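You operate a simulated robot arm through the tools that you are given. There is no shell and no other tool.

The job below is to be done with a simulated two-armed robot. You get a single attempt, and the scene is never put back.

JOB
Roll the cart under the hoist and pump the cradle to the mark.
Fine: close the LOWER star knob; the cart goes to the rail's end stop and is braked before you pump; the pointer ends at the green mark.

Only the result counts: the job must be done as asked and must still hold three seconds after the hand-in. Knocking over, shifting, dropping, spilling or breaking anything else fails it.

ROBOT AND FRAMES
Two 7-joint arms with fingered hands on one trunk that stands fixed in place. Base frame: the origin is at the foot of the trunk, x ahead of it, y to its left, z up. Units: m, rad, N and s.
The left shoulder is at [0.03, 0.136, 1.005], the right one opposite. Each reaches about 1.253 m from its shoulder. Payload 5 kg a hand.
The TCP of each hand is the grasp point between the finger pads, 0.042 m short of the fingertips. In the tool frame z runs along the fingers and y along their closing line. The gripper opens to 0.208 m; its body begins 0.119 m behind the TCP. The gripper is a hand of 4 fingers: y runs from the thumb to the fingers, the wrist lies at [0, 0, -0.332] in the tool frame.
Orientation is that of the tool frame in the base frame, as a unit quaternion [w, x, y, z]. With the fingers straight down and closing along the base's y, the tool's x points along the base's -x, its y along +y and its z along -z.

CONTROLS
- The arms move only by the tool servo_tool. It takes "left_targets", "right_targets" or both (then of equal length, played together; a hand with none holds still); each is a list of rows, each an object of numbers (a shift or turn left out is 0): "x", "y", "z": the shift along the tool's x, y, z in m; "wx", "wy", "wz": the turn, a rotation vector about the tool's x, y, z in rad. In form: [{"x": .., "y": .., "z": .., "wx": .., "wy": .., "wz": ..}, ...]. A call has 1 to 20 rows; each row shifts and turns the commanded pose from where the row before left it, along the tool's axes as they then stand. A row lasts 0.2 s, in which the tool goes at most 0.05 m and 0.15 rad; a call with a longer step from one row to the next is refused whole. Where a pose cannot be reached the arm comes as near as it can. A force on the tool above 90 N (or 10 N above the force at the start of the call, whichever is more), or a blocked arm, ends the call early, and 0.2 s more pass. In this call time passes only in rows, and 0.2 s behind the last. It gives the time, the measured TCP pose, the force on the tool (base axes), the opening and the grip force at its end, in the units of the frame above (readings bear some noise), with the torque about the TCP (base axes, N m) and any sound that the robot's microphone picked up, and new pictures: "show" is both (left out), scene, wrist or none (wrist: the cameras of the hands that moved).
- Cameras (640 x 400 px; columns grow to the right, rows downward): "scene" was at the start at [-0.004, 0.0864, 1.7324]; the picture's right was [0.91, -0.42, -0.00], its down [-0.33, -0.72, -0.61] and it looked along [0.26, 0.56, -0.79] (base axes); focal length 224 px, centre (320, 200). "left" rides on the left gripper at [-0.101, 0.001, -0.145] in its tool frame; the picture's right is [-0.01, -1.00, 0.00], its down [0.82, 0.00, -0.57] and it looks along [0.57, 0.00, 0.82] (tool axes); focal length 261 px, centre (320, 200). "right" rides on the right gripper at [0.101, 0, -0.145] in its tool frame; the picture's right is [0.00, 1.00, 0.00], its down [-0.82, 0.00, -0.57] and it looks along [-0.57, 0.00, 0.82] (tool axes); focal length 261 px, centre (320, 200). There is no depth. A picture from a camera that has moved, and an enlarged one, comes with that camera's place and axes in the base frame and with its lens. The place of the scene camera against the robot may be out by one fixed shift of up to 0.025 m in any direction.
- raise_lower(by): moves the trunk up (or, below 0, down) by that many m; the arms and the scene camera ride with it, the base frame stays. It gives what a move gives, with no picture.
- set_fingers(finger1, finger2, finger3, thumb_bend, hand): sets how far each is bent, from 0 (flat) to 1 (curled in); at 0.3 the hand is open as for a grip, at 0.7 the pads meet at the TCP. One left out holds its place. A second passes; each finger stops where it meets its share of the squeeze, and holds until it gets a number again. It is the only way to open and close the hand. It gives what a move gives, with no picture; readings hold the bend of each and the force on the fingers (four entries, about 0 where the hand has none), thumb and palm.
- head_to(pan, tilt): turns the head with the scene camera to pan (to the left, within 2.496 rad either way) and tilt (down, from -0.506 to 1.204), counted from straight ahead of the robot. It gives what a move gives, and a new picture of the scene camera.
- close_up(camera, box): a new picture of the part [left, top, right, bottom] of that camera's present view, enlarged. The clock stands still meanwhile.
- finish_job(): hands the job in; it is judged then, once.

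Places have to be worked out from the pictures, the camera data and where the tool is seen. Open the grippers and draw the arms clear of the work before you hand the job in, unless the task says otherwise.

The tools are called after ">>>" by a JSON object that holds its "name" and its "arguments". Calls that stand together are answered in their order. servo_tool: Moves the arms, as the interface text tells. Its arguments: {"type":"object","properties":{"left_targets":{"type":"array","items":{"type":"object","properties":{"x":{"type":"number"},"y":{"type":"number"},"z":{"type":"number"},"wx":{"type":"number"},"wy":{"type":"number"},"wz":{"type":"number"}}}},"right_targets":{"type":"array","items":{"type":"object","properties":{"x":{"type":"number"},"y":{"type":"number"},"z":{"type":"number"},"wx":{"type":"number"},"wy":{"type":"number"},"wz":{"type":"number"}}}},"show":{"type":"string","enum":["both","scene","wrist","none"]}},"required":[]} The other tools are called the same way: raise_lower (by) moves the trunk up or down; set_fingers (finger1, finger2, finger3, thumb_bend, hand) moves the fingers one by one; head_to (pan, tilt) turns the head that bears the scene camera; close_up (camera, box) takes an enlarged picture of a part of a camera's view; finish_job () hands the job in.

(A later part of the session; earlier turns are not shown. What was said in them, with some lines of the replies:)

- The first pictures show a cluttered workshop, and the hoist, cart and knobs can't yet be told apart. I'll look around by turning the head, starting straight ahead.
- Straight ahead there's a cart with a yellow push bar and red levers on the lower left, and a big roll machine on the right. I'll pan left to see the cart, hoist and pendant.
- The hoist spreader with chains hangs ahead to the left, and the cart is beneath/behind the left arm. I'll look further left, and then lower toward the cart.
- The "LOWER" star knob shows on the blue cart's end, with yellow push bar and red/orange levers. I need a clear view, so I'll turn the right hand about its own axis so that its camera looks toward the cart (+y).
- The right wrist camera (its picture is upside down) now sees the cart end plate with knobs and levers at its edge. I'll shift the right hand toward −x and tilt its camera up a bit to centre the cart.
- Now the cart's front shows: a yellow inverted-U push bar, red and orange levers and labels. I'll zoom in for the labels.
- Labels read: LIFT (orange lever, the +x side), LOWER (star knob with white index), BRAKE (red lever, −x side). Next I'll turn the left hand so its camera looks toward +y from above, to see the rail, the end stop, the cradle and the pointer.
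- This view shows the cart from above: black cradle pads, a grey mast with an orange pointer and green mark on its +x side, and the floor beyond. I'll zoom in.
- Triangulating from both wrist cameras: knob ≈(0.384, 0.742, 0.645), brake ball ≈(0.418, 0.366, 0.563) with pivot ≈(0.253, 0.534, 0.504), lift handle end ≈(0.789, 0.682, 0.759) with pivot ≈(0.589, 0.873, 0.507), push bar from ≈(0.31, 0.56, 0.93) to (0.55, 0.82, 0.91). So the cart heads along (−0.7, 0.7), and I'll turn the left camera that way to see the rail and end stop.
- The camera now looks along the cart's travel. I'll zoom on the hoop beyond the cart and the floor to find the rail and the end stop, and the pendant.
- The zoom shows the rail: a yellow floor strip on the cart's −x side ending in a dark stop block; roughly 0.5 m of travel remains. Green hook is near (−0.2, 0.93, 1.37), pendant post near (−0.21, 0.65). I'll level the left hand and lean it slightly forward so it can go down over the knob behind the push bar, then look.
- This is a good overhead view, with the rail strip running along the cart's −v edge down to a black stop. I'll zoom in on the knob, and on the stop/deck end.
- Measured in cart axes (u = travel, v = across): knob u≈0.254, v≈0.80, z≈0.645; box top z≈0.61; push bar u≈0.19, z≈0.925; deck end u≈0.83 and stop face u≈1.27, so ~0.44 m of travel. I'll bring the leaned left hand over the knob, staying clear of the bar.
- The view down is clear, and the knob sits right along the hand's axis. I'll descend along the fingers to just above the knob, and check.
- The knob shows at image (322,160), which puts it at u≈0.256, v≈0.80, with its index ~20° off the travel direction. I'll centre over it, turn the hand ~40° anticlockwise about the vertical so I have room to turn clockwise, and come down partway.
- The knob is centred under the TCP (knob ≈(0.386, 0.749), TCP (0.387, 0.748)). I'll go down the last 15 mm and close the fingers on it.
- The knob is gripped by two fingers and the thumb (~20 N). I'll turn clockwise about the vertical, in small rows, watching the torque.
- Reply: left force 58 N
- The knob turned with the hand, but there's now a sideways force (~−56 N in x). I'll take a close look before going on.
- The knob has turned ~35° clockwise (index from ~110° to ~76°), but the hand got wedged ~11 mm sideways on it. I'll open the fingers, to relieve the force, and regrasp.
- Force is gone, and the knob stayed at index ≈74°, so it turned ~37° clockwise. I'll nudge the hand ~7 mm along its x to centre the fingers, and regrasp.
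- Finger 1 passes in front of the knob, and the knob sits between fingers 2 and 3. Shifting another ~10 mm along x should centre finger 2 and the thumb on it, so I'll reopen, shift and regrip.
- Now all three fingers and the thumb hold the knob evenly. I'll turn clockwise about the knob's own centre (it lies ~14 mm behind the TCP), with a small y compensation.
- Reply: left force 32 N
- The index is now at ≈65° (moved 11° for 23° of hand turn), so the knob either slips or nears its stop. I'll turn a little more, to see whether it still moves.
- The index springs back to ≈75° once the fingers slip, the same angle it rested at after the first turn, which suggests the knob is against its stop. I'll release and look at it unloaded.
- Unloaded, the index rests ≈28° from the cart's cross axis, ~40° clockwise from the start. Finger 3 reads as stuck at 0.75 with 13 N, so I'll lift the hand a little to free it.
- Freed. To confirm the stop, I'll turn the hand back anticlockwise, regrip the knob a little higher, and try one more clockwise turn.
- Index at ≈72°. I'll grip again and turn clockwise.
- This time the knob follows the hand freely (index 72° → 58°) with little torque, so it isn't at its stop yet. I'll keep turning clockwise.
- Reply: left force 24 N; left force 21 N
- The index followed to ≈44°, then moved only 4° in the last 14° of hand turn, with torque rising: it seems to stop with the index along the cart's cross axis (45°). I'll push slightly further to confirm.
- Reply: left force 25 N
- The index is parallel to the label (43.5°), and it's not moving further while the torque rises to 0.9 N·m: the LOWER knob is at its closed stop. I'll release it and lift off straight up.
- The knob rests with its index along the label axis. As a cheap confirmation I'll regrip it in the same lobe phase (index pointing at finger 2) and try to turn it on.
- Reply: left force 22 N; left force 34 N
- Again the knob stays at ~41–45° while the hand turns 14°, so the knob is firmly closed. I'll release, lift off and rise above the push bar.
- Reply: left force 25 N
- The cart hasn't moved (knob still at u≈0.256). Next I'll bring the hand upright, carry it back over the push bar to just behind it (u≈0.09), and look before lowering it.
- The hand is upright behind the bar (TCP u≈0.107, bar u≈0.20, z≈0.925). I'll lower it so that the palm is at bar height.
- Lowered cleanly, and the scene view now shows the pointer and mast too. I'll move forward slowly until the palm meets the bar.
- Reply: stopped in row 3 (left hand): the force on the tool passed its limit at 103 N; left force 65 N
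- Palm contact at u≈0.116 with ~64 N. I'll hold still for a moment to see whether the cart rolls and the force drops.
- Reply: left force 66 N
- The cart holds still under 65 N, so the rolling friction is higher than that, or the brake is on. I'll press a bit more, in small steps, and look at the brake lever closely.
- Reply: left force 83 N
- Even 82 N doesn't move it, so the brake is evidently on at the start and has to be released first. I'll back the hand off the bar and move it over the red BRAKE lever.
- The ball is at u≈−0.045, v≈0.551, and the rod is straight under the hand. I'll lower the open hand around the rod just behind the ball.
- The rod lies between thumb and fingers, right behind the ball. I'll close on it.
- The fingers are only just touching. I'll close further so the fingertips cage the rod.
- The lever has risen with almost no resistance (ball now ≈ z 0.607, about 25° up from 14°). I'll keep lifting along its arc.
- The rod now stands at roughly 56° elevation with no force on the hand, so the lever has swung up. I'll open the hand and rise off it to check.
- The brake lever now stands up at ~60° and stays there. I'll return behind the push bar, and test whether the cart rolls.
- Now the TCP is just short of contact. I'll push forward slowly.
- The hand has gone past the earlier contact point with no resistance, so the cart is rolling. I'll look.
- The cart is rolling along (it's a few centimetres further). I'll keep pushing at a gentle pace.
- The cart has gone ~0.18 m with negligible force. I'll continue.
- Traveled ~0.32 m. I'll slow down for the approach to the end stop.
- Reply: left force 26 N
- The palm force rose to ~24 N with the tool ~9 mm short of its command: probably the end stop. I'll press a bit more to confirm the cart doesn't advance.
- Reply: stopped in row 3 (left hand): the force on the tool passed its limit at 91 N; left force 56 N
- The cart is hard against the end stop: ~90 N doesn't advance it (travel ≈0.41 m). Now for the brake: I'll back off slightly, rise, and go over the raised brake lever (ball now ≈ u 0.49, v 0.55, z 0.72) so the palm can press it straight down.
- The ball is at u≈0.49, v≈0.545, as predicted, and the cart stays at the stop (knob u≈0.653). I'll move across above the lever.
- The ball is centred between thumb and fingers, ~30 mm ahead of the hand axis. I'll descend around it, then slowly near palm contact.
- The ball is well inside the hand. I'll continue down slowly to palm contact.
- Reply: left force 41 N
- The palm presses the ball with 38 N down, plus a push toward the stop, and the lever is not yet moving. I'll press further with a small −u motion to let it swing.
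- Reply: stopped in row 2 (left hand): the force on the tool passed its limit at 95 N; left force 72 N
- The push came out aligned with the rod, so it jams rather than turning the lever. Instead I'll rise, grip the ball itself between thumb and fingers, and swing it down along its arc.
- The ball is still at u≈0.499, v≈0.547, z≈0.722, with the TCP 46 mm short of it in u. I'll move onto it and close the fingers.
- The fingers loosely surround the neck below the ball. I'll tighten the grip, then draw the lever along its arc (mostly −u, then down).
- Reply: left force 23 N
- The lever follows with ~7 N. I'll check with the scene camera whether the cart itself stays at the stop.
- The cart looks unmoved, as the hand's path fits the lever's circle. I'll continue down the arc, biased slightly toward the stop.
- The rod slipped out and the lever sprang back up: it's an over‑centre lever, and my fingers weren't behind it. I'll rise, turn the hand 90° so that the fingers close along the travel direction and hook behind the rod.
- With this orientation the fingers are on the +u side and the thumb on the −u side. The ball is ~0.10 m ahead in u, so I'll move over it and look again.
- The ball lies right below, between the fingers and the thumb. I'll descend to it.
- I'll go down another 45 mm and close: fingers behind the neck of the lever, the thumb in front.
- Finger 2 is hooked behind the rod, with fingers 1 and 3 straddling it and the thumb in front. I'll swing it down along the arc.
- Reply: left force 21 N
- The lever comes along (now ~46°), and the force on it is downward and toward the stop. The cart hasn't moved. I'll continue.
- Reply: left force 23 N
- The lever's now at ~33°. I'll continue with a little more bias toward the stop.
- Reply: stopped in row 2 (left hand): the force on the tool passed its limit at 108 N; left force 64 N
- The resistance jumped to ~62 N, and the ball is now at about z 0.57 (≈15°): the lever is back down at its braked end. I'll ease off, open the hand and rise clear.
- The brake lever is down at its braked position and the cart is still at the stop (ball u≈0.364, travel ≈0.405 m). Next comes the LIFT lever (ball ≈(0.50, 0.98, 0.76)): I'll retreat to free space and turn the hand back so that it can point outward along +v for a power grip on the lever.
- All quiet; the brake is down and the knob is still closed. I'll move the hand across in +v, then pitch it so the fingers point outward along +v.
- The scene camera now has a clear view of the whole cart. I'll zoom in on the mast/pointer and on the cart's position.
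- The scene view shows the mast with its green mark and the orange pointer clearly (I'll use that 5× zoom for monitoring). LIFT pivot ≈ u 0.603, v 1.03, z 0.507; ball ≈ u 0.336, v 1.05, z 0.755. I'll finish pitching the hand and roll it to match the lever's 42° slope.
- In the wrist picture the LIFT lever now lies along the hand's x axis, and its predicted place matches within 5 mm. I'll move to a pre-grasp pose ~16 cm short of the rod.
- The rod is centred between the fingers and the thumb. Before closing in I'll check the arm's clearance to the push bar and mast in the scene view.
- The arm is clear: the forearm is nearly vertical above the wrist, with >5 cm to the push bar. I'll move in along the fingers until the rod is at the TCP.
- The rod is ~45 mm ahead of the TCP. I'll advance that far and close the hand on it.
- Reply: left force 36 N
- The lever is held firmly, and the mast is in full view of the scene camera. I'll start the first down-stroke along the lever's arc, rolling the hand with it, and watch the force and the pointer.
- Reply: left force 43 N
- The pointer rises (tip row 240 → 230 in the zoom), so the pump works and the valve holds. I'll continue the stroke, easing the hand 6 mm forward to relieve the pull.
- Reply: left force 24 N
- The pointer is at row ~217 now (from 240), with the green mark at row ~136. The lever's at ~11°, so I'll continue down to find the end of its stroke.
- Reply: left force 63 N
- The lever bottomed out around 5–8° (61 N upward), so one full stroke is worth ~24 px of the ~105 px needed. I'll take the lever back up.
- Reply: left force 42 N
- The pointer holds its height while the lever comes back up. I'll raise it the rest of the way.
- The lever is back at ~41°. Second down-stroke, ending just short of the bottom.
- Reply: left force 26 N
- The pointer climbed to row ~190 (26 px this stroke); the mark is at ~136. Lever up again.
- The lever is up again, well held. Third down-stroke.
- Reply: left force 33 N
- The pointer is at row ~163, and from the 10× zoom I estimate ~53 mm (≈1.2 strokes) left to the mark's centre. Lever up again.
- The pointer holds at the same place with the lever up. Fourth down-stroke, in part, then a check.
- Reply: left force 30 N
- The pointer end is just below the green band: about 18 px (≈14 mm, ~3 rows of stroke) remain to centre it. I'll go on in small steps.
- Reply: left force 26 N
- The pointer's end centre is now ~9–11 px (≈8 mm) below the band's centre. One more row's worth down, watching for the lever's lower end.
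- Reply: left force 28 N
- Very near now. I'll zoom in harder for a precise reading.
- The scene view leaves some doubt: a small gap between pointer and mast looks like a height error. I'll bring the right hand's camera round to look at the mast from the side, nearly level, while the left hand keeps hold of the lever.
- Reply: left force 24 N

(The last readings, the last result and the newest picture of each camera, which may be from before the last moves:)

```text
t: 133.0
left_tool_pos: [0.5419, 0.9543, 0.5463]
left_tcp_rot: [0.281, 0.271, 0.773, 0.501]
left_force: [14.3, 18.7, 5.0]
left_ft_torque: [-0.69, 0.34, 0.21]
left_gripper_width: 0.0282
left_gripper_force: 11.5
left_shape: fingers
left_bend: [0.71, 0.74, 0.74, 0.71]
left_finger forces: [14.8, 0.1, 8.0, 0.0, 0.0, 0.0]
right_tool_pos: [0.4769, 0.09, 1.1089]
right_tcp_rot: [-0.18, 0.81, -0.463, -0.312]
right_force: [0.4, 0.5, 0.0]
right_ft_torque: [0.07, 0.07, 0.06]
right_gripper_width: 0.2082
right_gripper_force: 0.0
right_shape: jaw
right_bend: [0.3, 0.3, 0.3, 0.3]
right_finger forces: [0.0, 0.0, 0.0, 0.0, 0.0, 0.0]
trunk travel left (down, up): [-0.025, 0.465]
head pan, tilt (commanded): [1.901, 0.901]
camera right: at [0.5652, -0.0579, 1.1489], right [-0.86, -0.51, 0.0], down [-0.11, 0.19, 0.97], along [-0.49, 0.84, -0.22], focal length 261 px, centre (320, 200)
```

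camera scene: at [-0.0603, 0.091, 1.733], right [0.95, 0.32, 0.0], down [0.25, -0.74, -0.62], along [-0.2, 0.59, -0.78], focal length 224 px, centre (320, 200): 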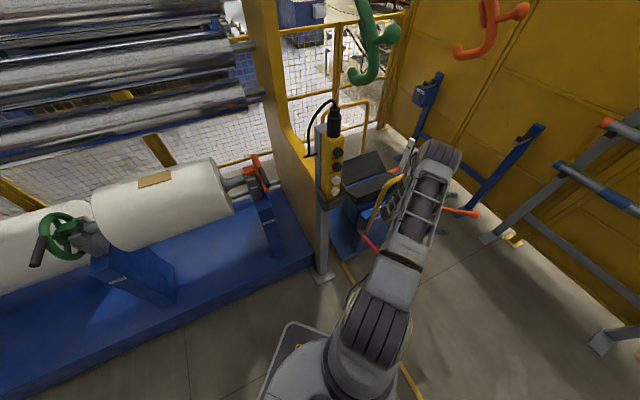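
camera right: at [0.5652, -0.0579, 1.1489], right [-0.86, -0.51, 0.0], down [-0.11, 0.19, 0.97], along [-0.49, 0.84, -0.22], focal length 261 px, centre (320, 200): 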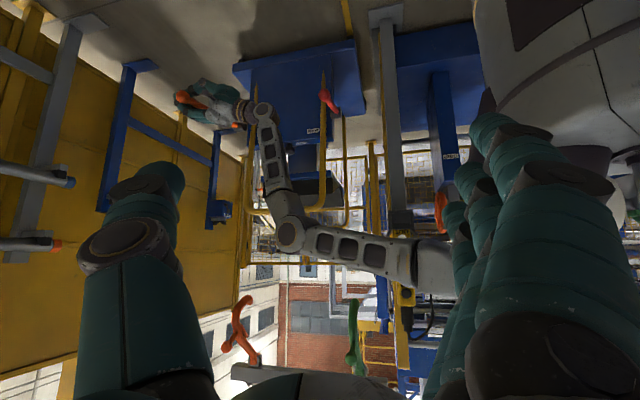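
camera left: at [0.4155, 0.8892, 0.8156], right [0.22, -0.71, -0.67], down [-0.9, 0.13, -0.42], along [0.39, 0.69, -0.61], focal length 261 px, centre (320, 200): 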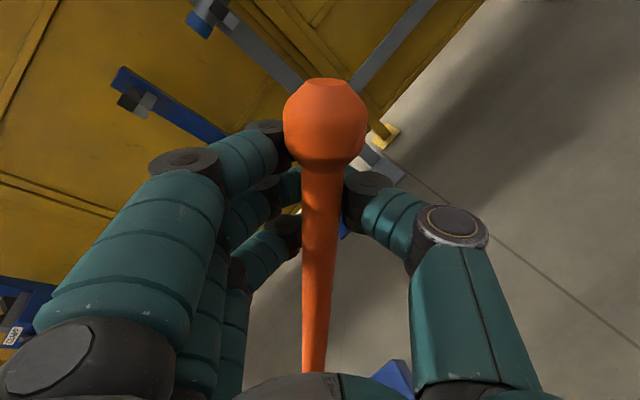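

The camera now faces the cart. I'll carry the right hand forward and outward, clear of the left arm, to get a close side view of the mast.

>>> {"name": "servo_tool", "arguments": {"right_targets": [{"x": -0.0066, "y": -0.0374, "z": 0.0244}, {"x": -0.0066, "y": -0.0374, "z": 0.0244}, {"x": -0.0066, "y": -0.0374, "z": 0.0244}, {"x": -0.0066, "y": -0.0374, "z": 0.0244}, {"x": -0.0066, "y": -0.0374, "z": 0.0244}, {"x": -0.0066, "y": -0.0374, "z": 0.0244}, {"x": -0.0066, "y": -0.0374, "z": 0.0244}], "show": "both"}}

```text
t: 134.6
left_tool_pos: [0.5366, 0.9613, 0.5512]
left_tcp_rot: [0.279, 0.267, 0.772, 0.504]
left_force: [14.6, 44.9, 5.2]
left_ft_torque: [-2.19, 0.99, 0.41]
left_gripper_width: 0.0288
left_gripper_force: 20.5
left_shape: fingers
left_bend: [0.71, 0.74, 0.74, 0.71]
left_finger forces: [29.5, 0.0, 11.9, 0.1, 0.0, 0.0]
right_tool_pos: [0.6235, 0.3517, 1.0144]
right_tcp_rot: [-0.179, 0.811, -0.463, -0.31]
right_force: [-2.5, -3.0, 2.9]
right_ft_torque: [0.07, -0.45, -0.37]
right_gripper_width: 0.208
right_gripper_force: 0.0
right_shape: jaw
right_bend: [0.3, 0.3, 0.3, 0.3]
right_finger forces: [0.1, 0.1, 0.1, 0.0, 0.0, 0.0]
trunk travel left (down, up): [-0.025, 0.465]
head pan, tilt (commanded): [1.901, 0.901]
camera scene: at [-0.0601, 0.0903, 1.7329], right [0.94, 0.33, 0.0], down [0.26, -0.74, -0.62], along [-0.2, 0.59, -0.78], focal length 224 px, centre (320, 200)
camera right: at [0.7106, 0.204, 1.0553], right [-0.86, -0.5, 0.0], down [-0.12, 0.2, 0.97], along [-0.49, 0.84, -0.23], focal length 261 px, centre (320, 200)
```

scene: 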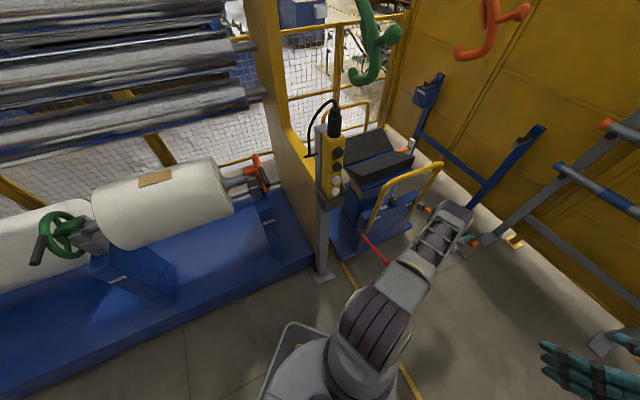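
right: 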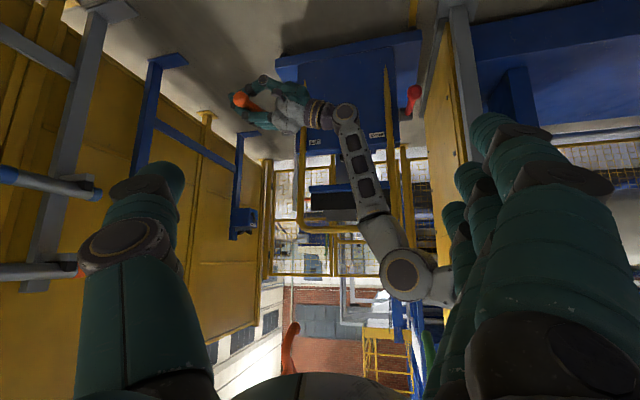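

The mast should appear near column 298, row 204 of this right-wrist view. I'll zoom there.

>>> {"name": "close_up", "arguments": {"camera": "right", "box": [270, 170, 350, 230]}}

>>> {"name": "close_up", "arguments": {"camera": "right", "box": [290, 185, 322, 215]}}

```text
6.67 times, centred on (310, 200) of right
camera zoom: at [0.7106, 0.204, 1.0553], right [-0.86, -0.5, 0.0], down [-0.12, 0.2, 0.97], along [-0.49, 0.84, -0.23], focal length 1738 px, centre (387, 200)
```

zoom: 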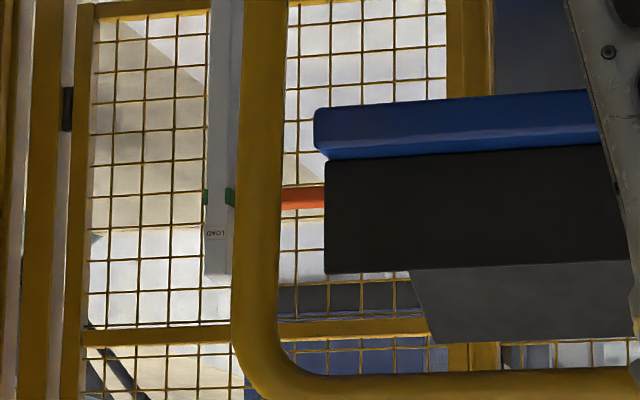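

```text
13.33 times, centred on (306, 200) of right
camera zoom: at [0.7106, 0.204, 1.0553], right [-0.86, -0.5, 0.0], down [-0.12, 0.2, 0.97], along [-0.49, 0.84, -0.23], focal length 3475 px, centre (507, 200)
```

zoom: 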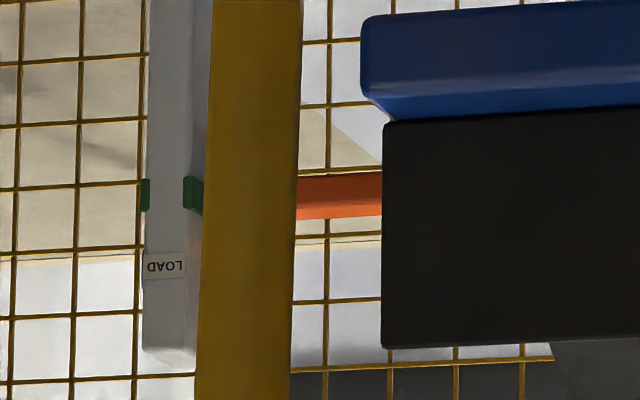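

This side view (upside down) is very telling: the orange pointer is almost level with the green bands. I'll take the maximum zoom to measure.

>>> {"name": "close_up", "arguments": {"camera": "right", "box": [280, 190, 306, 210]}}

>>> {"name": "close_up", "arguments": {"camera": "right", "box": [296, 192, 312, 208]}}

```text
16.00 times, centred on (293, 200) of right
camera zoom: at [0.7106, 0.204, 1.0553], right [-0.86, -0.5, 0.0], down [-0.12, 0.2, 0.97], along [-0.49, 0.84, -0.23], focal length 4170 px, centre (752, 200)
```

zoom: 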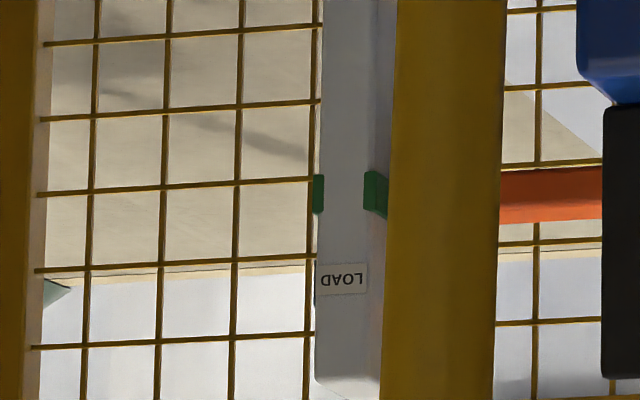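

```text
16.00 times, centred on (304, 200) of right
camera zoom: at [0.7106, 0.204, 1.0553], right [-0.86, -0.5, 0.0], down [-0.12, 0.2, 0.97], along [-0.49, 0.84, -0.23], focal length 4170 px, centre (576, 200)
```

zoom: 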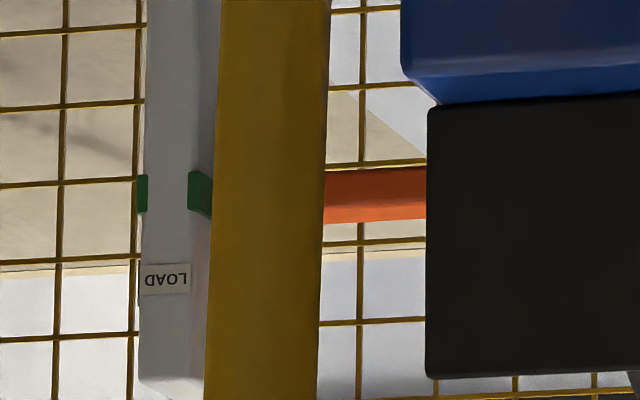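

Measured in the side view: green slab ≈13 mm tall, pointer ≈12 mm, and the pointer's centre lies within ~2 mm of the slab's centre. That is at the mark, so I'll let go of the lever without pushing it further, and draw back.

>>> {"name": "set_fingers", "arguments": {"hand": "left", "finger1": 0.3, "finger2": 0.3, "finger3": 0.3, "thumb_bend": 0.3}}

>>> {"name": "close_up", "arguments": {"camera": "left", "box": [0, 0, 640, 400]}}

>>> {"name": "close_up", "arguments": {"camera": "right", "box": [296, 192, 312, 208]}}

```text
t: 135.6
left_tool_pos: [0.5403, 0.9536, 0.5465]
left_tcp_rot: [0.28, 0.27, 0.773, 0.5]
left_force: [-0.8, -2.1, 4.0]
left_ft_torque: [0.1, -0.24, -0.08]
left_gripper_width: 0.2259
left_gripper_force: 2.0
left_shape: fingers
left_bend: [0.28, 0.3, 0.3, 0.3]
left_finger forces: [3.8, 0.1, 0.1, 0.0, 0.0, 0.0]
right_tool_pos: [0.6233, 0.3508, 1.0121]
right_tcp_rot: [-0.178, 0.811, -0.462, -0.312]
right_force: [-0.4, -0.8, 0.4]
right_ft_torque: [0.03, -0.03, 0.0]
right_gripper_width: 0.2076
right_gripper_force: 0.1
right_shape: jaw
right_bend: [0.3, 0.3, 0.3, 0.3]
right_finger forces: [0.1, 0.1, 0.0, 0.1, 0.0, 0.0]
trunk travel left (down, up): [-0.025, 0.465]
head pan, tilt (commanded): [1.901, 0.901]
```

```text
1.00 times, centred on (320, 200) of left (not enlarged: the box is as wide or as high as the picture)
camera zoom: at [0.5086, 0.7928, 0.6112], right [-0.13, -0.36, -0.92], down [-0.97, 0.22, 0.06], along [0.18, 0.91, -0.38], focal length 261 px, centre (320, 200)
```

zoom: 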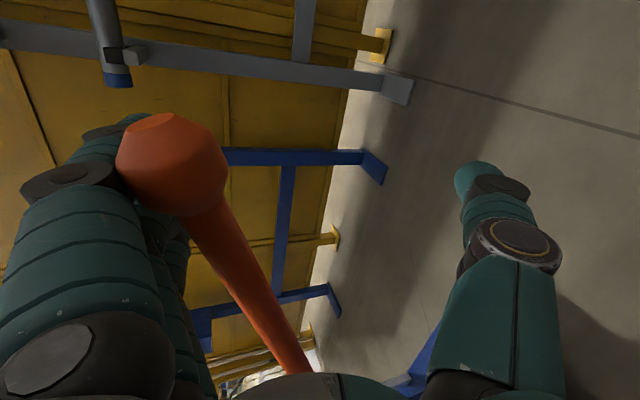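

```text
16.00 times, centred on (304, 200) of right
camera zoom: at [0.7118, 0.2033, 1.0525], right [-0.86, -0.51, 0.0], down [-0.11, 0.2, 0.97], along [-0.49, 0.84, -0.23], focal length 4170 px, centre (576, 200)
```

zoom: 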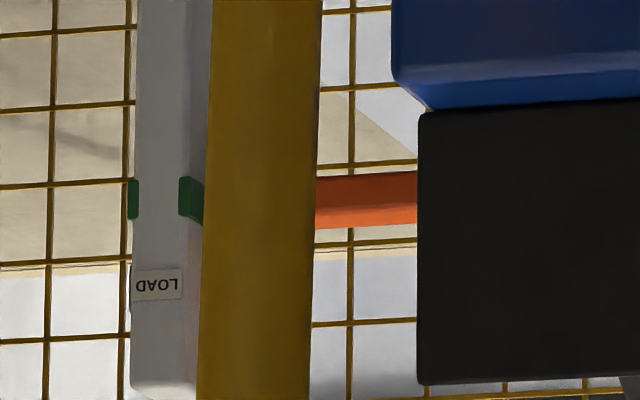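

The pointer holds its place; the lever presses up lightly on finger 1, so it returns by a spring. I'll follow it up along its arc with the open hand, then withdraw.

>>> {"name": "servo_tool", "arguments": {"left_targets": [{"x": 0.0006, "y": 0.0176, "z": -0.0064, "wy": -0.0205, "wz": -0.0564}, {"x": 0.0006, "y": 0.0176, "z": -0.0064, "wy": -0.0205, "wz": -0.0564}, {"x": 0.0006, "y": 0.0176, "z": -0.0064, "wy": -0.0205, "wz": -0.0564}, {"x": 0.0006, "y": 0.0176, "z": -0.0064, "wy": -0.0205, "wz": -0.0564}, {"x": 0.0006, "y": 0.0176, "z": -0.0064, "wy": -0.0205, "wz": -0.0564}, {"x": 0.0006, "y": 0.0176, "z": -0.0064, "wy": -0.0205, "wz": -0.0564}, {"x": 0.0006, "y": 0.0176, "z": -0.0064, "wy": -0.0205, "wz": -0.0564}, {"x": 0.0006, "y": 0.0176, "z": -0.0064, "wy": -0.0205, "wz": -0.0564}, {"x": 0.0006, "y": 0.0176, "z": -0.0064, "wy": -0.0205, "wz": -0.0564}, {"x": 0.0006, "y": 0.0176, "z": -0.0064, "wy": -0.0205, "wz": -0.0564}], "show": "wrist"}}

```text
t: 137.8
left_tool_pos: [0.4845, 1.0128, 0.7092]
left_tcp_rot: [0.485, 0.093, 0.785, 0.373]
left_force: [0.8, -0.7, 0.2]
left_ft_torque: [0.03, 0.03, 0.11]
left_gripper_width: 0.2241
left_gripper_force: 0.0
left_shape: fingers
left_bend: [0.3, 0.3, 0.3, 0.3]
left_finger forces: [0.0, 0.0, 0.0, 0.0, 0.1, 0.0]
right_tool_pos: [0.6239, 0.3504, 1.0121]
right_tcp_rot: [-0.178, 0.811, -0.462, -0.311]
right_force: [0.0, 0.5, -0.1]
right_ft_torque: [-0.02, -0.07, -0.04]
right_gripper_width: 0.2079
right_gripper_force: 0.1
right_shape: jaw
right_bend: [0.3, 0.3, 0.3, 0.3]
right_finger forces: [0.0, 0.0, 0.0, 0.0, 0.0, 0.1]
trunk travel left (down, up): [-0.025, 0.465]
head pan, tilt (commanded): [1.901, 0.901]
camera left: at [0.4149, 0.8898, 0.8149], right [0.22, -0.71, -0.67], down [-0.89, 0.13, -0.43], along [0.39, 0.69, -0.6], focal length 261 px, centre (320, 200)
```

left: 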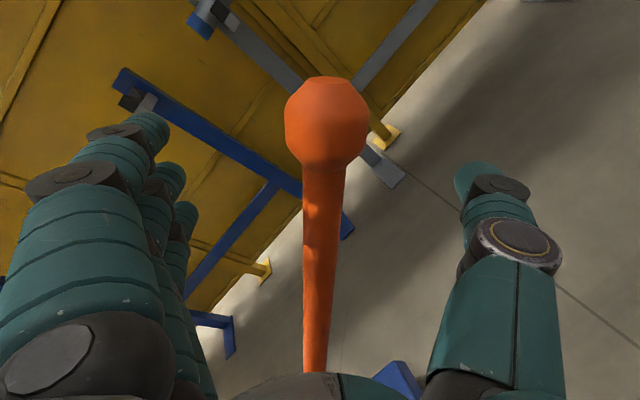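

The lever is back at its upper rest, untouched, between the open fingers. I'll withdraw along the fingers' axis, then back away from the cart.

>>> {"name": "servo_tool", "arguments": {"left_targets": [{"z": -0.04}, {"z": -0.04}, {"z": -0.04}, {"z": -0.045}, {"x": -0.0427, "y": -0.0079, "z": -0.0035}, {"x": -0.0427, "y": -0.0079, "z": -0.0035}, {"x": -0.0427, "y": -0.0079, "z": -0.0035}, {"x": -0.0427, "y": -0.0079, "z": -0.0035}, {"x": -0.0427, "y": -0.0079, "z": -0.0035}, {"x": -0.0427, "y": -0.0079, "z": -0.0035}, {"x": -0.0427, "y": -0.0079, "z": -0.0035}], "show": "both"}}

>>> {"name": "close_up", "arguments": {"camera": "right", "box": [296, 192, 312, 208]}}

>>> {"name": "close_up", "arguments": {"camera": "scene", "box": [310, 110, 470, 290]}}

```text
t: 140.2
left_tool_pos: [0.4916, 0.7278, 0.9275]
left_tcp_rot: [0.484, 0.093, 0.786, 0.373]
left_force: [-0.1, -0.4, 0.0]
left_ft_torque: [0.0, 0.02, 0.01]
left_gripper_width: 0.2241
left_gripper_force: 0.0
left_shape: fingers
left_bend: [0.3, 0.3, 0.3, 0.3]
left_finger forces: [0.1, 0.0, 0.1, 0.0, 0.0, 0.0]
right_tool_pos: [0.6252, 0.3508, 1.0124]
right_tcp_rot: [-0.178, 0.811, -0.462, -0.312]
right_force: [0.7, -1.4, 1.1]
right_ft_torque: [0.14, 0.1, 0.01]
right_gripper_width: 0.2082
right_gripper_force: 0.1
right_shape: jaw
right_bend: [0.3, 0.3, 0.3, 0.3]
right_finger forces: [0.0, 0.0, 0.0, 0.0, 0.0, 0.0]
trunk travel left (down, up): [-0.025, 0.465]
head pan, tilt (commanded): [1.901, 0.901]
camera scene: at [-0.0597, 0.0885, 1.7332], right [0.95, 0.32, 0.0], down [0.25, -0.74, -0.62], along [-0.2, 0.59, -0.78], focal length 224 px, centre (320, 200)
camera left: at [0.4223, 0.6037, 1.0325], right [0.22, -0.71, -0.67], down [-0.9, 0.13, -0.42], along [0.39, 0.7, -0.6], focal length 261 px, centre (320, 200)
```

scene: 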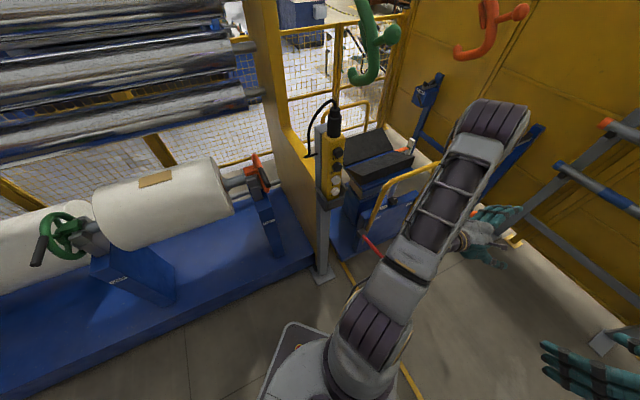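
left: 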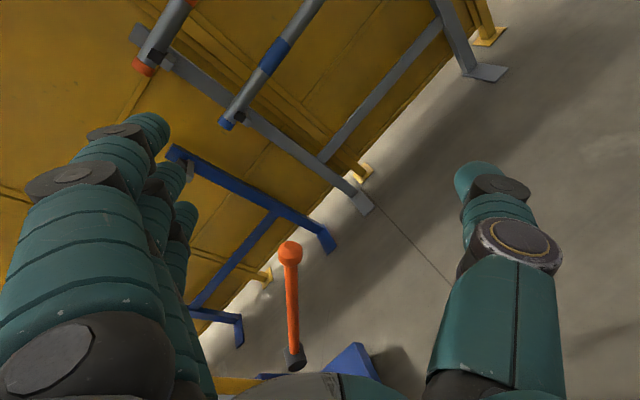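

```text
16.00 times, centred on (304, 200) of right
camera zoom: at [0.7123, 0.2024, 1.0524], right [-0.86, -0.51, 0.0], down [-0.11, 0.2, 0.97], along [-0.49, 0.84, -0.23], focal length 4170 px, centre (576, 200)
```

zoom: 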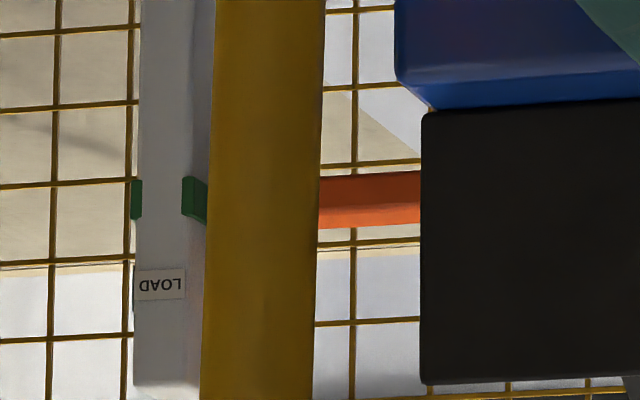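

```text
2.22 times, centred on (390, 200) of scene
camera zoom: at [-0.0597, 0.0885, 1.7332], right [0.95, 0.32, 0.0], down [0.25, -0.74, -0.62], along [-0.2, 0.59, -0.78], focal length 498 px, centre (164, 200)
```

zoom: 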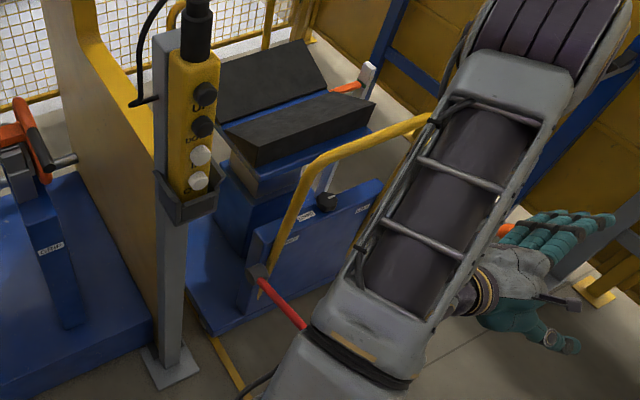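

Everything holds: brake down, knob closed, pointer unchanged. To be sure of the pointer's level, I'll shift the right camera ~10 cm sideways so that the bar's leg no longer hides the pointer's end.

>>> {"name": "servo_tool", "arguments": {"right_targets": [{"y": -0.04}, {"y": -0.04}, {"y": -0.03}], "show": "wrist"}}

>>> {"name": "close_up", "arguments": {"camera": "right", "box": [290, 180, 350, 220]}}

```text
t: 141.0
left_tool_pos: [0.4923, 0.7286, 0.9272]
left_tcp_rot: [0.485, 0.093, 0.786, 0.373]
left_force: [-0.9, 0.8, -0.9]
left_ft_torque: [0.02, -0.05, -0.09]
left_gripper_width: 0.2242
left_gripper_force: 0.0
left_shape: fingers
left_bend: [0.3, 0.3, 0.3, 0.3]
left_finger forces: [0.1, 0.0, 0.0, 0.1, 0.0, 0.0]
right_tool_pos: [0.7204, 0.4092, 1.0126]
right_tcp_rot: [-0.179, 0.81, -0.463, -0.312]
right_force: [1.6, -0.8, 1.4]
right_ft_torque: [0.01, 0.07, 0.04]
right_gripper_width: 0.2078
right_gripper_force: 0.0
right_shape: jaw
right_bend: [0.3, 0.3, 0.3, 0.3]
right_finger forces: [0.1, 0.0, 0.1, 0.1, 0.1, 0.0]
trunk travel left (down, up): [-0.025, 0.465]
head pan, tilt (commanded): [1.901, 0.901]
camera right: at [0.808, 0.2618, 1.0529], right [-0.86, -0.51, 0.0], down [-0.11, 0.2, 0.97], along [-0.49, 0.84, -0.23], focal length 261 px, centre (320, 200)
```

right: 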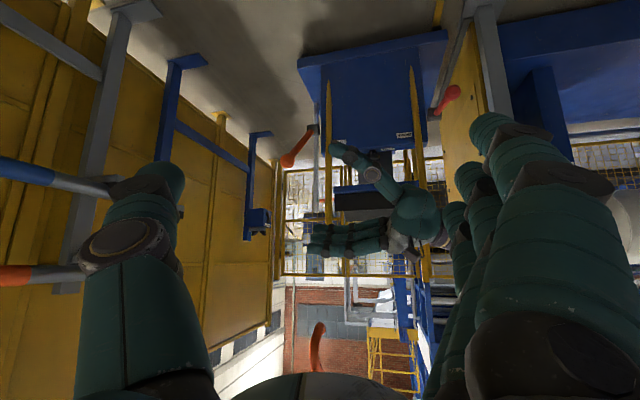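

```text
10.00 times, centred on (320, 200) of right
camera zoom: at [0.808, 0.2618, 1.0529], right [-0.86, -0.51, 0.0], down [-0.11, 0.2, 0.97], along [-0.49, 0.84, -0.23], focal length 2606 px, centre (320, 200)
```

zoom: 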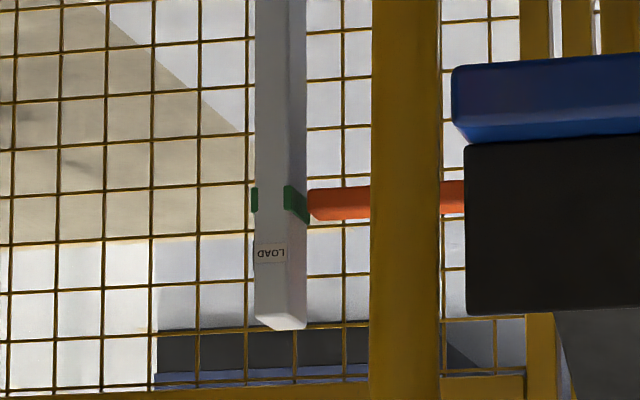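

Now the pointer's end and the green slab are visible side by side. I'll take the maximum zoom.

>>> {"name": "close_up", "arguments": {"camera": "right", "box": [308, 192, 328, 208]}}

```text
16.00 times, centred on (318, 200) of right
camera zoom: at [0.808, 0.2618, 1.0529], right [-0.86, -0.51, 0.0], down [-0.11, 0.2, 0.97], along [-0.49, 0.84, -0.23], focal length 4170 px, centre (352, 200)
```

zoom: 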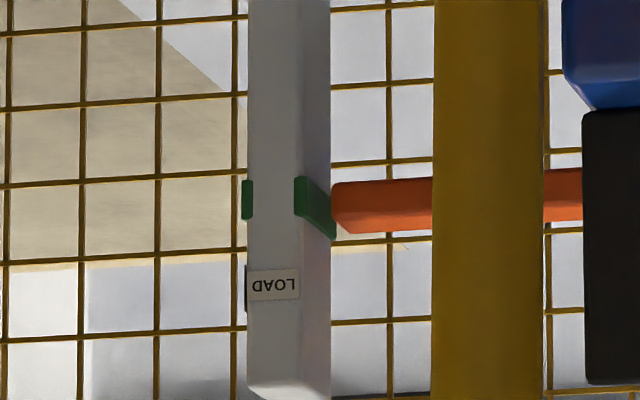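

In this clear view the pointer's end face spans almost exactly the green slab's height (centre ≈1–2 mm from the slab's centre). Now I'll bring the left hand back upright the way it came, clear of the cart, and use its camera for a last look at the end stop.

>>> {"name": "servo_tool", "arguments": {"left_targets": [{"wy": 0.05, "wz": 0.139}, {"wy": 0.05, "wz": 0.139}, {"wy": 0.05, "wz": 0.139}, {"wy": 0.05, "wz": 0.139}, {"wy": 0.05, "wz": 0.139}, {"wx": 0.135}, {"wx": 0.135}, {"wx": 0.135}, {"wx": 0.135}, {"wx": 0.135}, {"wx": 0.135}, {"wx": 0.135}, {"wx": 0.135}, {"wx": 0.135}], "show": "both"}}

```text
t: 144.0
left_tool_pos: [0.4928, 0.729, 0.9284]
left_tcp_rot: [0.012, 0.384, 0.923, -0.004]
left_force: [0.7, 0.7, 0.2]
left_ft_torque: [-0.09, 0.04, -0.01]
left_gripper_width: 0.224
left_gripper_force: 0.1
left_shape: fingers
left_bend: [0.3, 0.3, 0.3, 0.3]
left_finger forces: [0.0, 0.0, 0.1, 0.0, 0.0, 0.1]
right_tool_pos: [0.7209, 0.41, 1.0121]
right_tcp_rot: [-0.178, 0.811, -0.462, -0.311]
right_force: [0.8, 0.1, -0.7]
right_ft_torque: [-0.01, 0.05, 0.02]
right_gripper_width: 0.2079
right_gripper_force: 0.0
right_shape: jaw
right_bend: [0.3, 0.3, 0.3, 0.3]
right_finger forces: [0.0, 0.0, 0.1, 0.0, 0.0, 0.0]
trunk travel left (down, up): [-0.025, 0.465]
head pan, tilt (commanded): [1.901, 0.901]
camera scene: at [-0.0586, 0.0908, 1.733], right [0.95, 0.32, 0.0], down [0.25, -0.74, -0.62], along [-0.2, 0.59, -0.78], focal length 224 px, centre (320, 200)
camera left: at [0.5608, 0.6598, 1.0734], right [-0.71, -0.71, 0.0], down [-0.59, 0.59, 0.55], along [-0.39, 0.39, -0.83], focal length 261 px, centre (320, 200)
```

scene: 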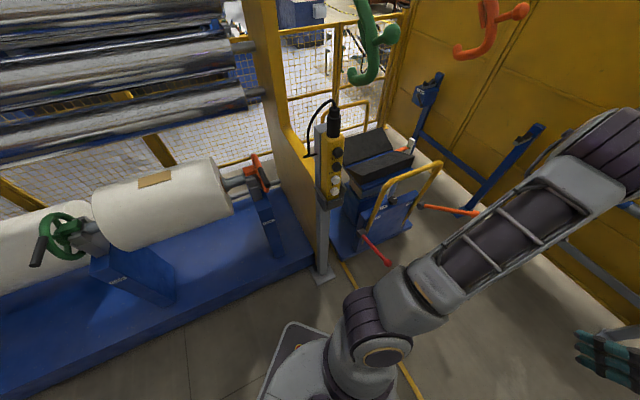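
left: 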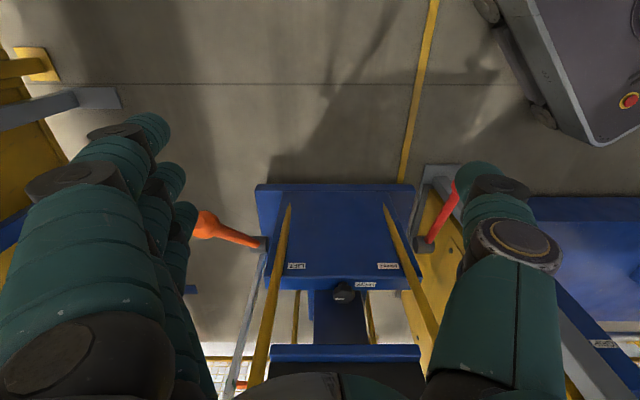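

I'll raise the left hand and shift it toward −v so its camera can look along the rail at the stop.

>>> {"name": "servo_tool", "arguments": {"left_targets": [{"z": -0.045}, {"z": -0.045}, {"z": -0.045}, {"z": -0.045}, {"z": -0.045}, {"z": -0.045}, {"y": -0.045}, {"y": -0.045}, {"y": -0.045}, {"y": -0.045}, {"y": -0.045}, {"y": -0.045}], "show": "both"}}

```text
t: 146.6
left_tool_pos: [0.2927, 0.5401, 1.1988]
left_tcp_rot: [0.012, 0.384, 0.923, -0.002]
left_force: [-1.3, -0.3, 0.1]
left_ft_torque: [0.07, -0.07, 0.0]
left_gripper_width: 0.224
left_gripper_force: 0.1
left_shape: fingers
left_bend: [0.3, 0.3, 0.3, 0.3]
left_finger forces: [0.0, 0.2, 0.1, 0.0, 0.0, 0.1]
right_tool_pos: [0.7188, 0.4076, 1.0142]
right_tcp_rot: [-0.179, 0.811, -0.462, -0.311]
right_force: [0.3, 0.0, 1.7]
right_ft_torque: [-0.04, -0.06, -0.07]
right_gripper_width: 0.2081
right_gripper_force: 0.1
right_shape: jaw
right_bend: [0.3, 0.3, 0.3, 0.3]
right_finger forces: [0.0, 0.0, 0.0, 0.0, 0.1, 0.0]
trunk travel left (down, up): [-0.025, 0.465]
head pan, tilt (commanded): [1.901, 0.901]
camera scene: at [-0.0613, 0.0886, 1.7332], right [0.95, 0.32, 0.0], down [0.25, -0.74, -0.62], along [-0.2, 0.59, -0.78], focal length 224 px, centre (320, 200)
camera left: at [0.3602, 0.4701, 1.3436], right [-0.71, -0.71, 0.0], down [-0.59, 0.59, 0.55], along [-0.39, 0.39, -0.83], focal length 261 px, centre (320, 200)
```

scene: 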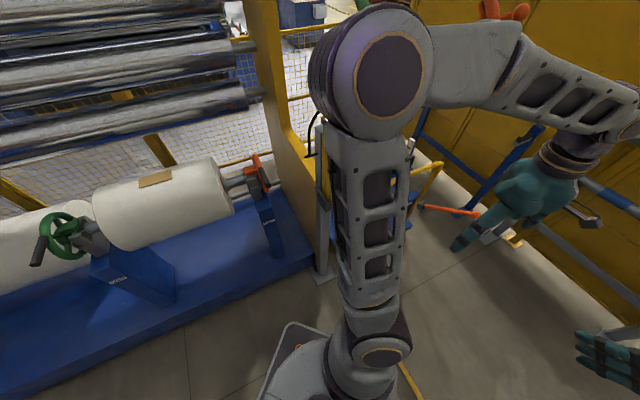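
left: 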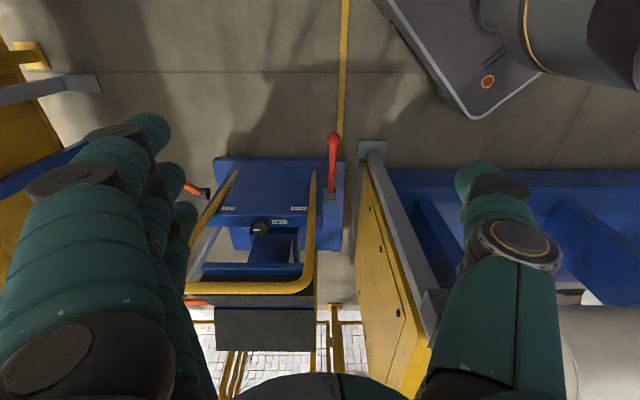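

I'll zoom in on the deck's far corner and the rail's end.

>>> {"name": "close_up", "arguments": {"camera": "left", "box": [290, 180, 390, 330]}}

>>> {"name": "close_up", "arguments": {"camera": "left", "box": [240, 200, 310, 260]}}

```text
2.67 times, centred on (340, 255) of left
camera zoom: at [0.3602, 0.4701, 1.3436], right [-0.71, -0.71, 0.0], down [-0.59, 0.59, 0.55], along [-0.39, 0.39, -0.83], focal length 695 px, centre (267, 53)
```

zoom: 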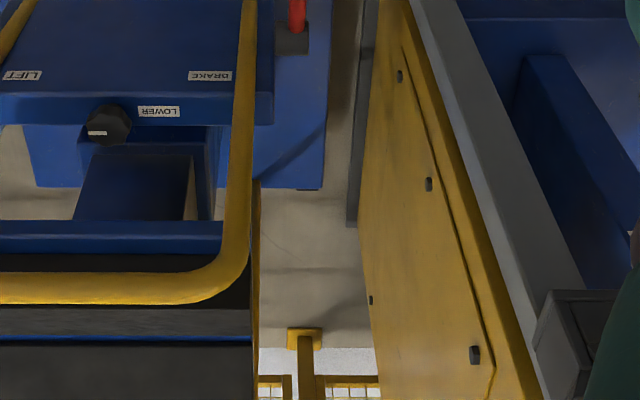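

```text
6.67 times, centred on (275, 230) of left
camera zoom: at [0.3602, 0.4701, 1.3436], right [-0.71, -0.71, 0.0], down [-0.59, 0.59, 0.55], along [-0.39, 0.39, -0.83], focal length 1738 px, centre (620, 0)
```

zoom: 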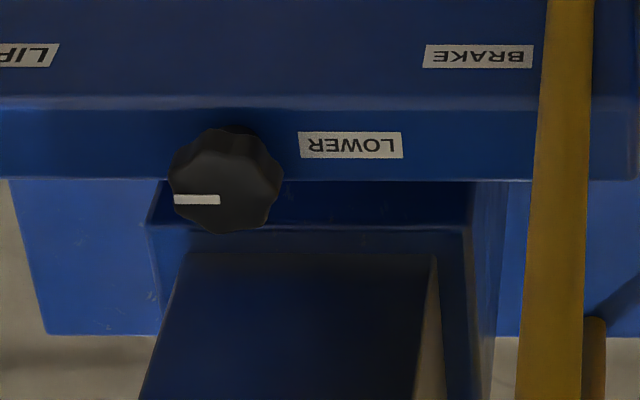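

The stop block's dark edge shows right at the deck's end, and the knob's index lies exactly along the label axis (closed). I'll now draw the right hand back to where it came from; both grippers are open.

>>> {"name": "servo_tool", "arguments": {"right_targets": [{"y": 0.04}, {"y": 0.04}, {"y": 0.03}, {"x": 0.0066, "y": 0.0374, "z": -0.0244}, {"x": 0.0066, "y": 0.0374, "z": -0.0244}, {"x": 0.0066, "y": 0.0374, "z": -0.0244}, {"x": 0.0066, "y": 0.0374, "z": -0.0244}, {"x": 0.0066, "y": 0.0374, "z": -0.0244}, {"x": 0.0066, "y": 0.0374, "z": -0.0244}], "show": "both"}}

>>> {"name": "close_up", "arguments": {"camera": "right", "box": [220, 60, 420, 260]}}

```text
t: 148.6
left_tool_pos: [0.2912, 0.5416, 1.1983]
left_tcp_rot: [0.013, 0.384, 0.923, -0.002]
left_force: [-0.4, 0.0, 0.1]
left_ft_torque: [-0.03, 0.02, 0.02]
left_gripper_width: 0.2242
left_gripper_force: 0.0
left_shape: fingers
left_bend: [0.3, 0.3, 0.3, 0.3]
left_finger forces: [0.0, 0.0, 0.0, 0.0, 0.1, 0.1]
right_tool_pos: [0.4948, 0.128, 1.0974]
right_tcp_rot: [-0.179, 0.811, -0.464, -0.309]
right_force: [-0.7, -0.6, 1.4]
right_ft_torque: [0.02, 0.03, -0.05]
right_gripper_width: 0.2081
right_gripper_force: 0.0
right_shape: jaw
right_bend: [0.3, 0.3, 0.3, 0.3]
right_finger forces: [0.0, 0.0, 0.0, 0.0, 0.0, 0.0]
trunk travel left (down, up): [-0.025, 0.465]
head pan, tilt (commanded): [1.901, 0.901]
camera scene: at [-0.0613, 0.0888, 1.7333], right [0.95, 0.32, 0.0], down [0.25, -0.74, -0.62], along [-0.2, 0.59, -0.78], focal length 224 px, centre (320, 200)
camera right: at [0.5818, -0.0211, 1.1378], right [-0.86, -0.5, 0.0], down [-0.11, 0.2, 0.97], along [-0.49, 0.84, -0.23], focal length 261 px, centre (320, 200)
```

scene: 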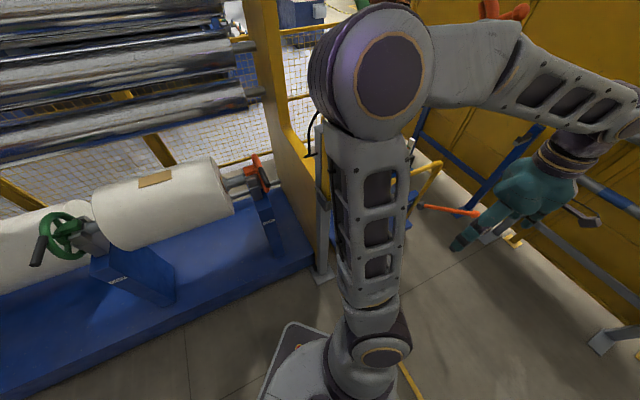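
right: 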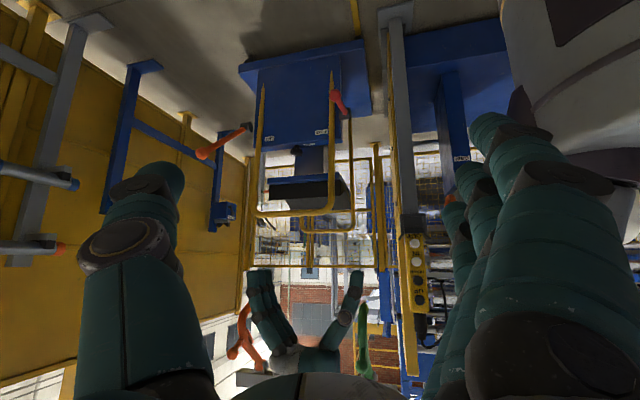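

```text
2.00 times, centred on (320, 160) of right
camera zoom: at [0.5818, -0.0211, 1.1378], right [-0.86, -0.5, 0.0], down [-0.11, 0.2, 0.97], along [-0.49, 0.84, -0.23], focal length 521 px, centre (320, 280)
```

zoom: 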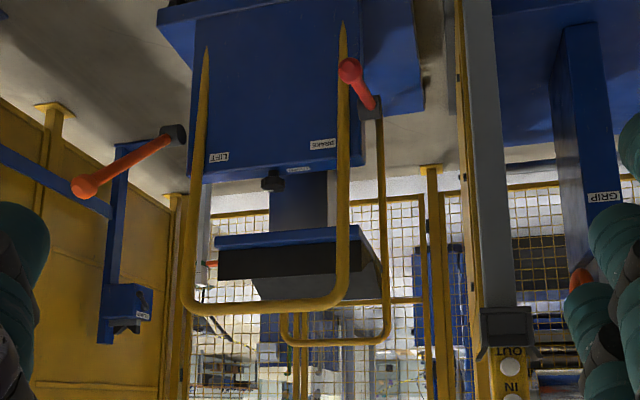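

Both arms are clear and the cart stands at the stop, braked, with the cradle raised. One last zoom on the mast to see that the pointer hasn't sunk.

>>> {"name": "close_up", "arguments": {"camera": "right", "box": [245, 175, 285, 205]}}

```text
13.33 times, centred on (265, 190) of right
camera zoom: at [0.5818, -0.0211, 1.1378], right [-0.86, -0.5, 0.0], down [-0.11, 0.2, 0.97], along [-0.49, 0.84, -0.23], focal length 3475 px, centre (1053, 333)
```

zoom: 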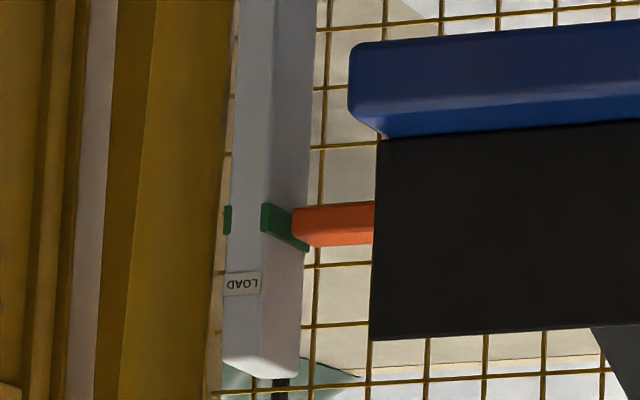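

Ten seconds on, the pointer still sits level with the green mark. The LOWER knob is closed, the cart is at the end stop and braked, and both hands are open and clear, so I'm handing the job in.

>>> {"name": "finish_job", "arguments": {}}

```text
The job is handed in.
```

The job is handed in, and the last pictures showed everything where it should be:

- **LOWER knob:** it is turned clockwise to its stop. It no longer turned with the hand when I tried again.
- **Cart:** it is against the rail's end stop after about 0.41 m of travel. It didn't move under roughly 90 N, and the stop block showed right at the end of the deck.
- **Brake:** it was on at the start, so I released it to roll the cart. I put it back on at the stop, before pumping.
- **Pointer:** it took four strokes of the LIFT lever. The pointer's centre was about 1–2 mm above the centre of the green mark, which is about 13 mm tall. It had not sunk about ten seconds after I let go.
- **Arms:** both hands were open and clear of the cart, and I saw nothing else moved or knocked.
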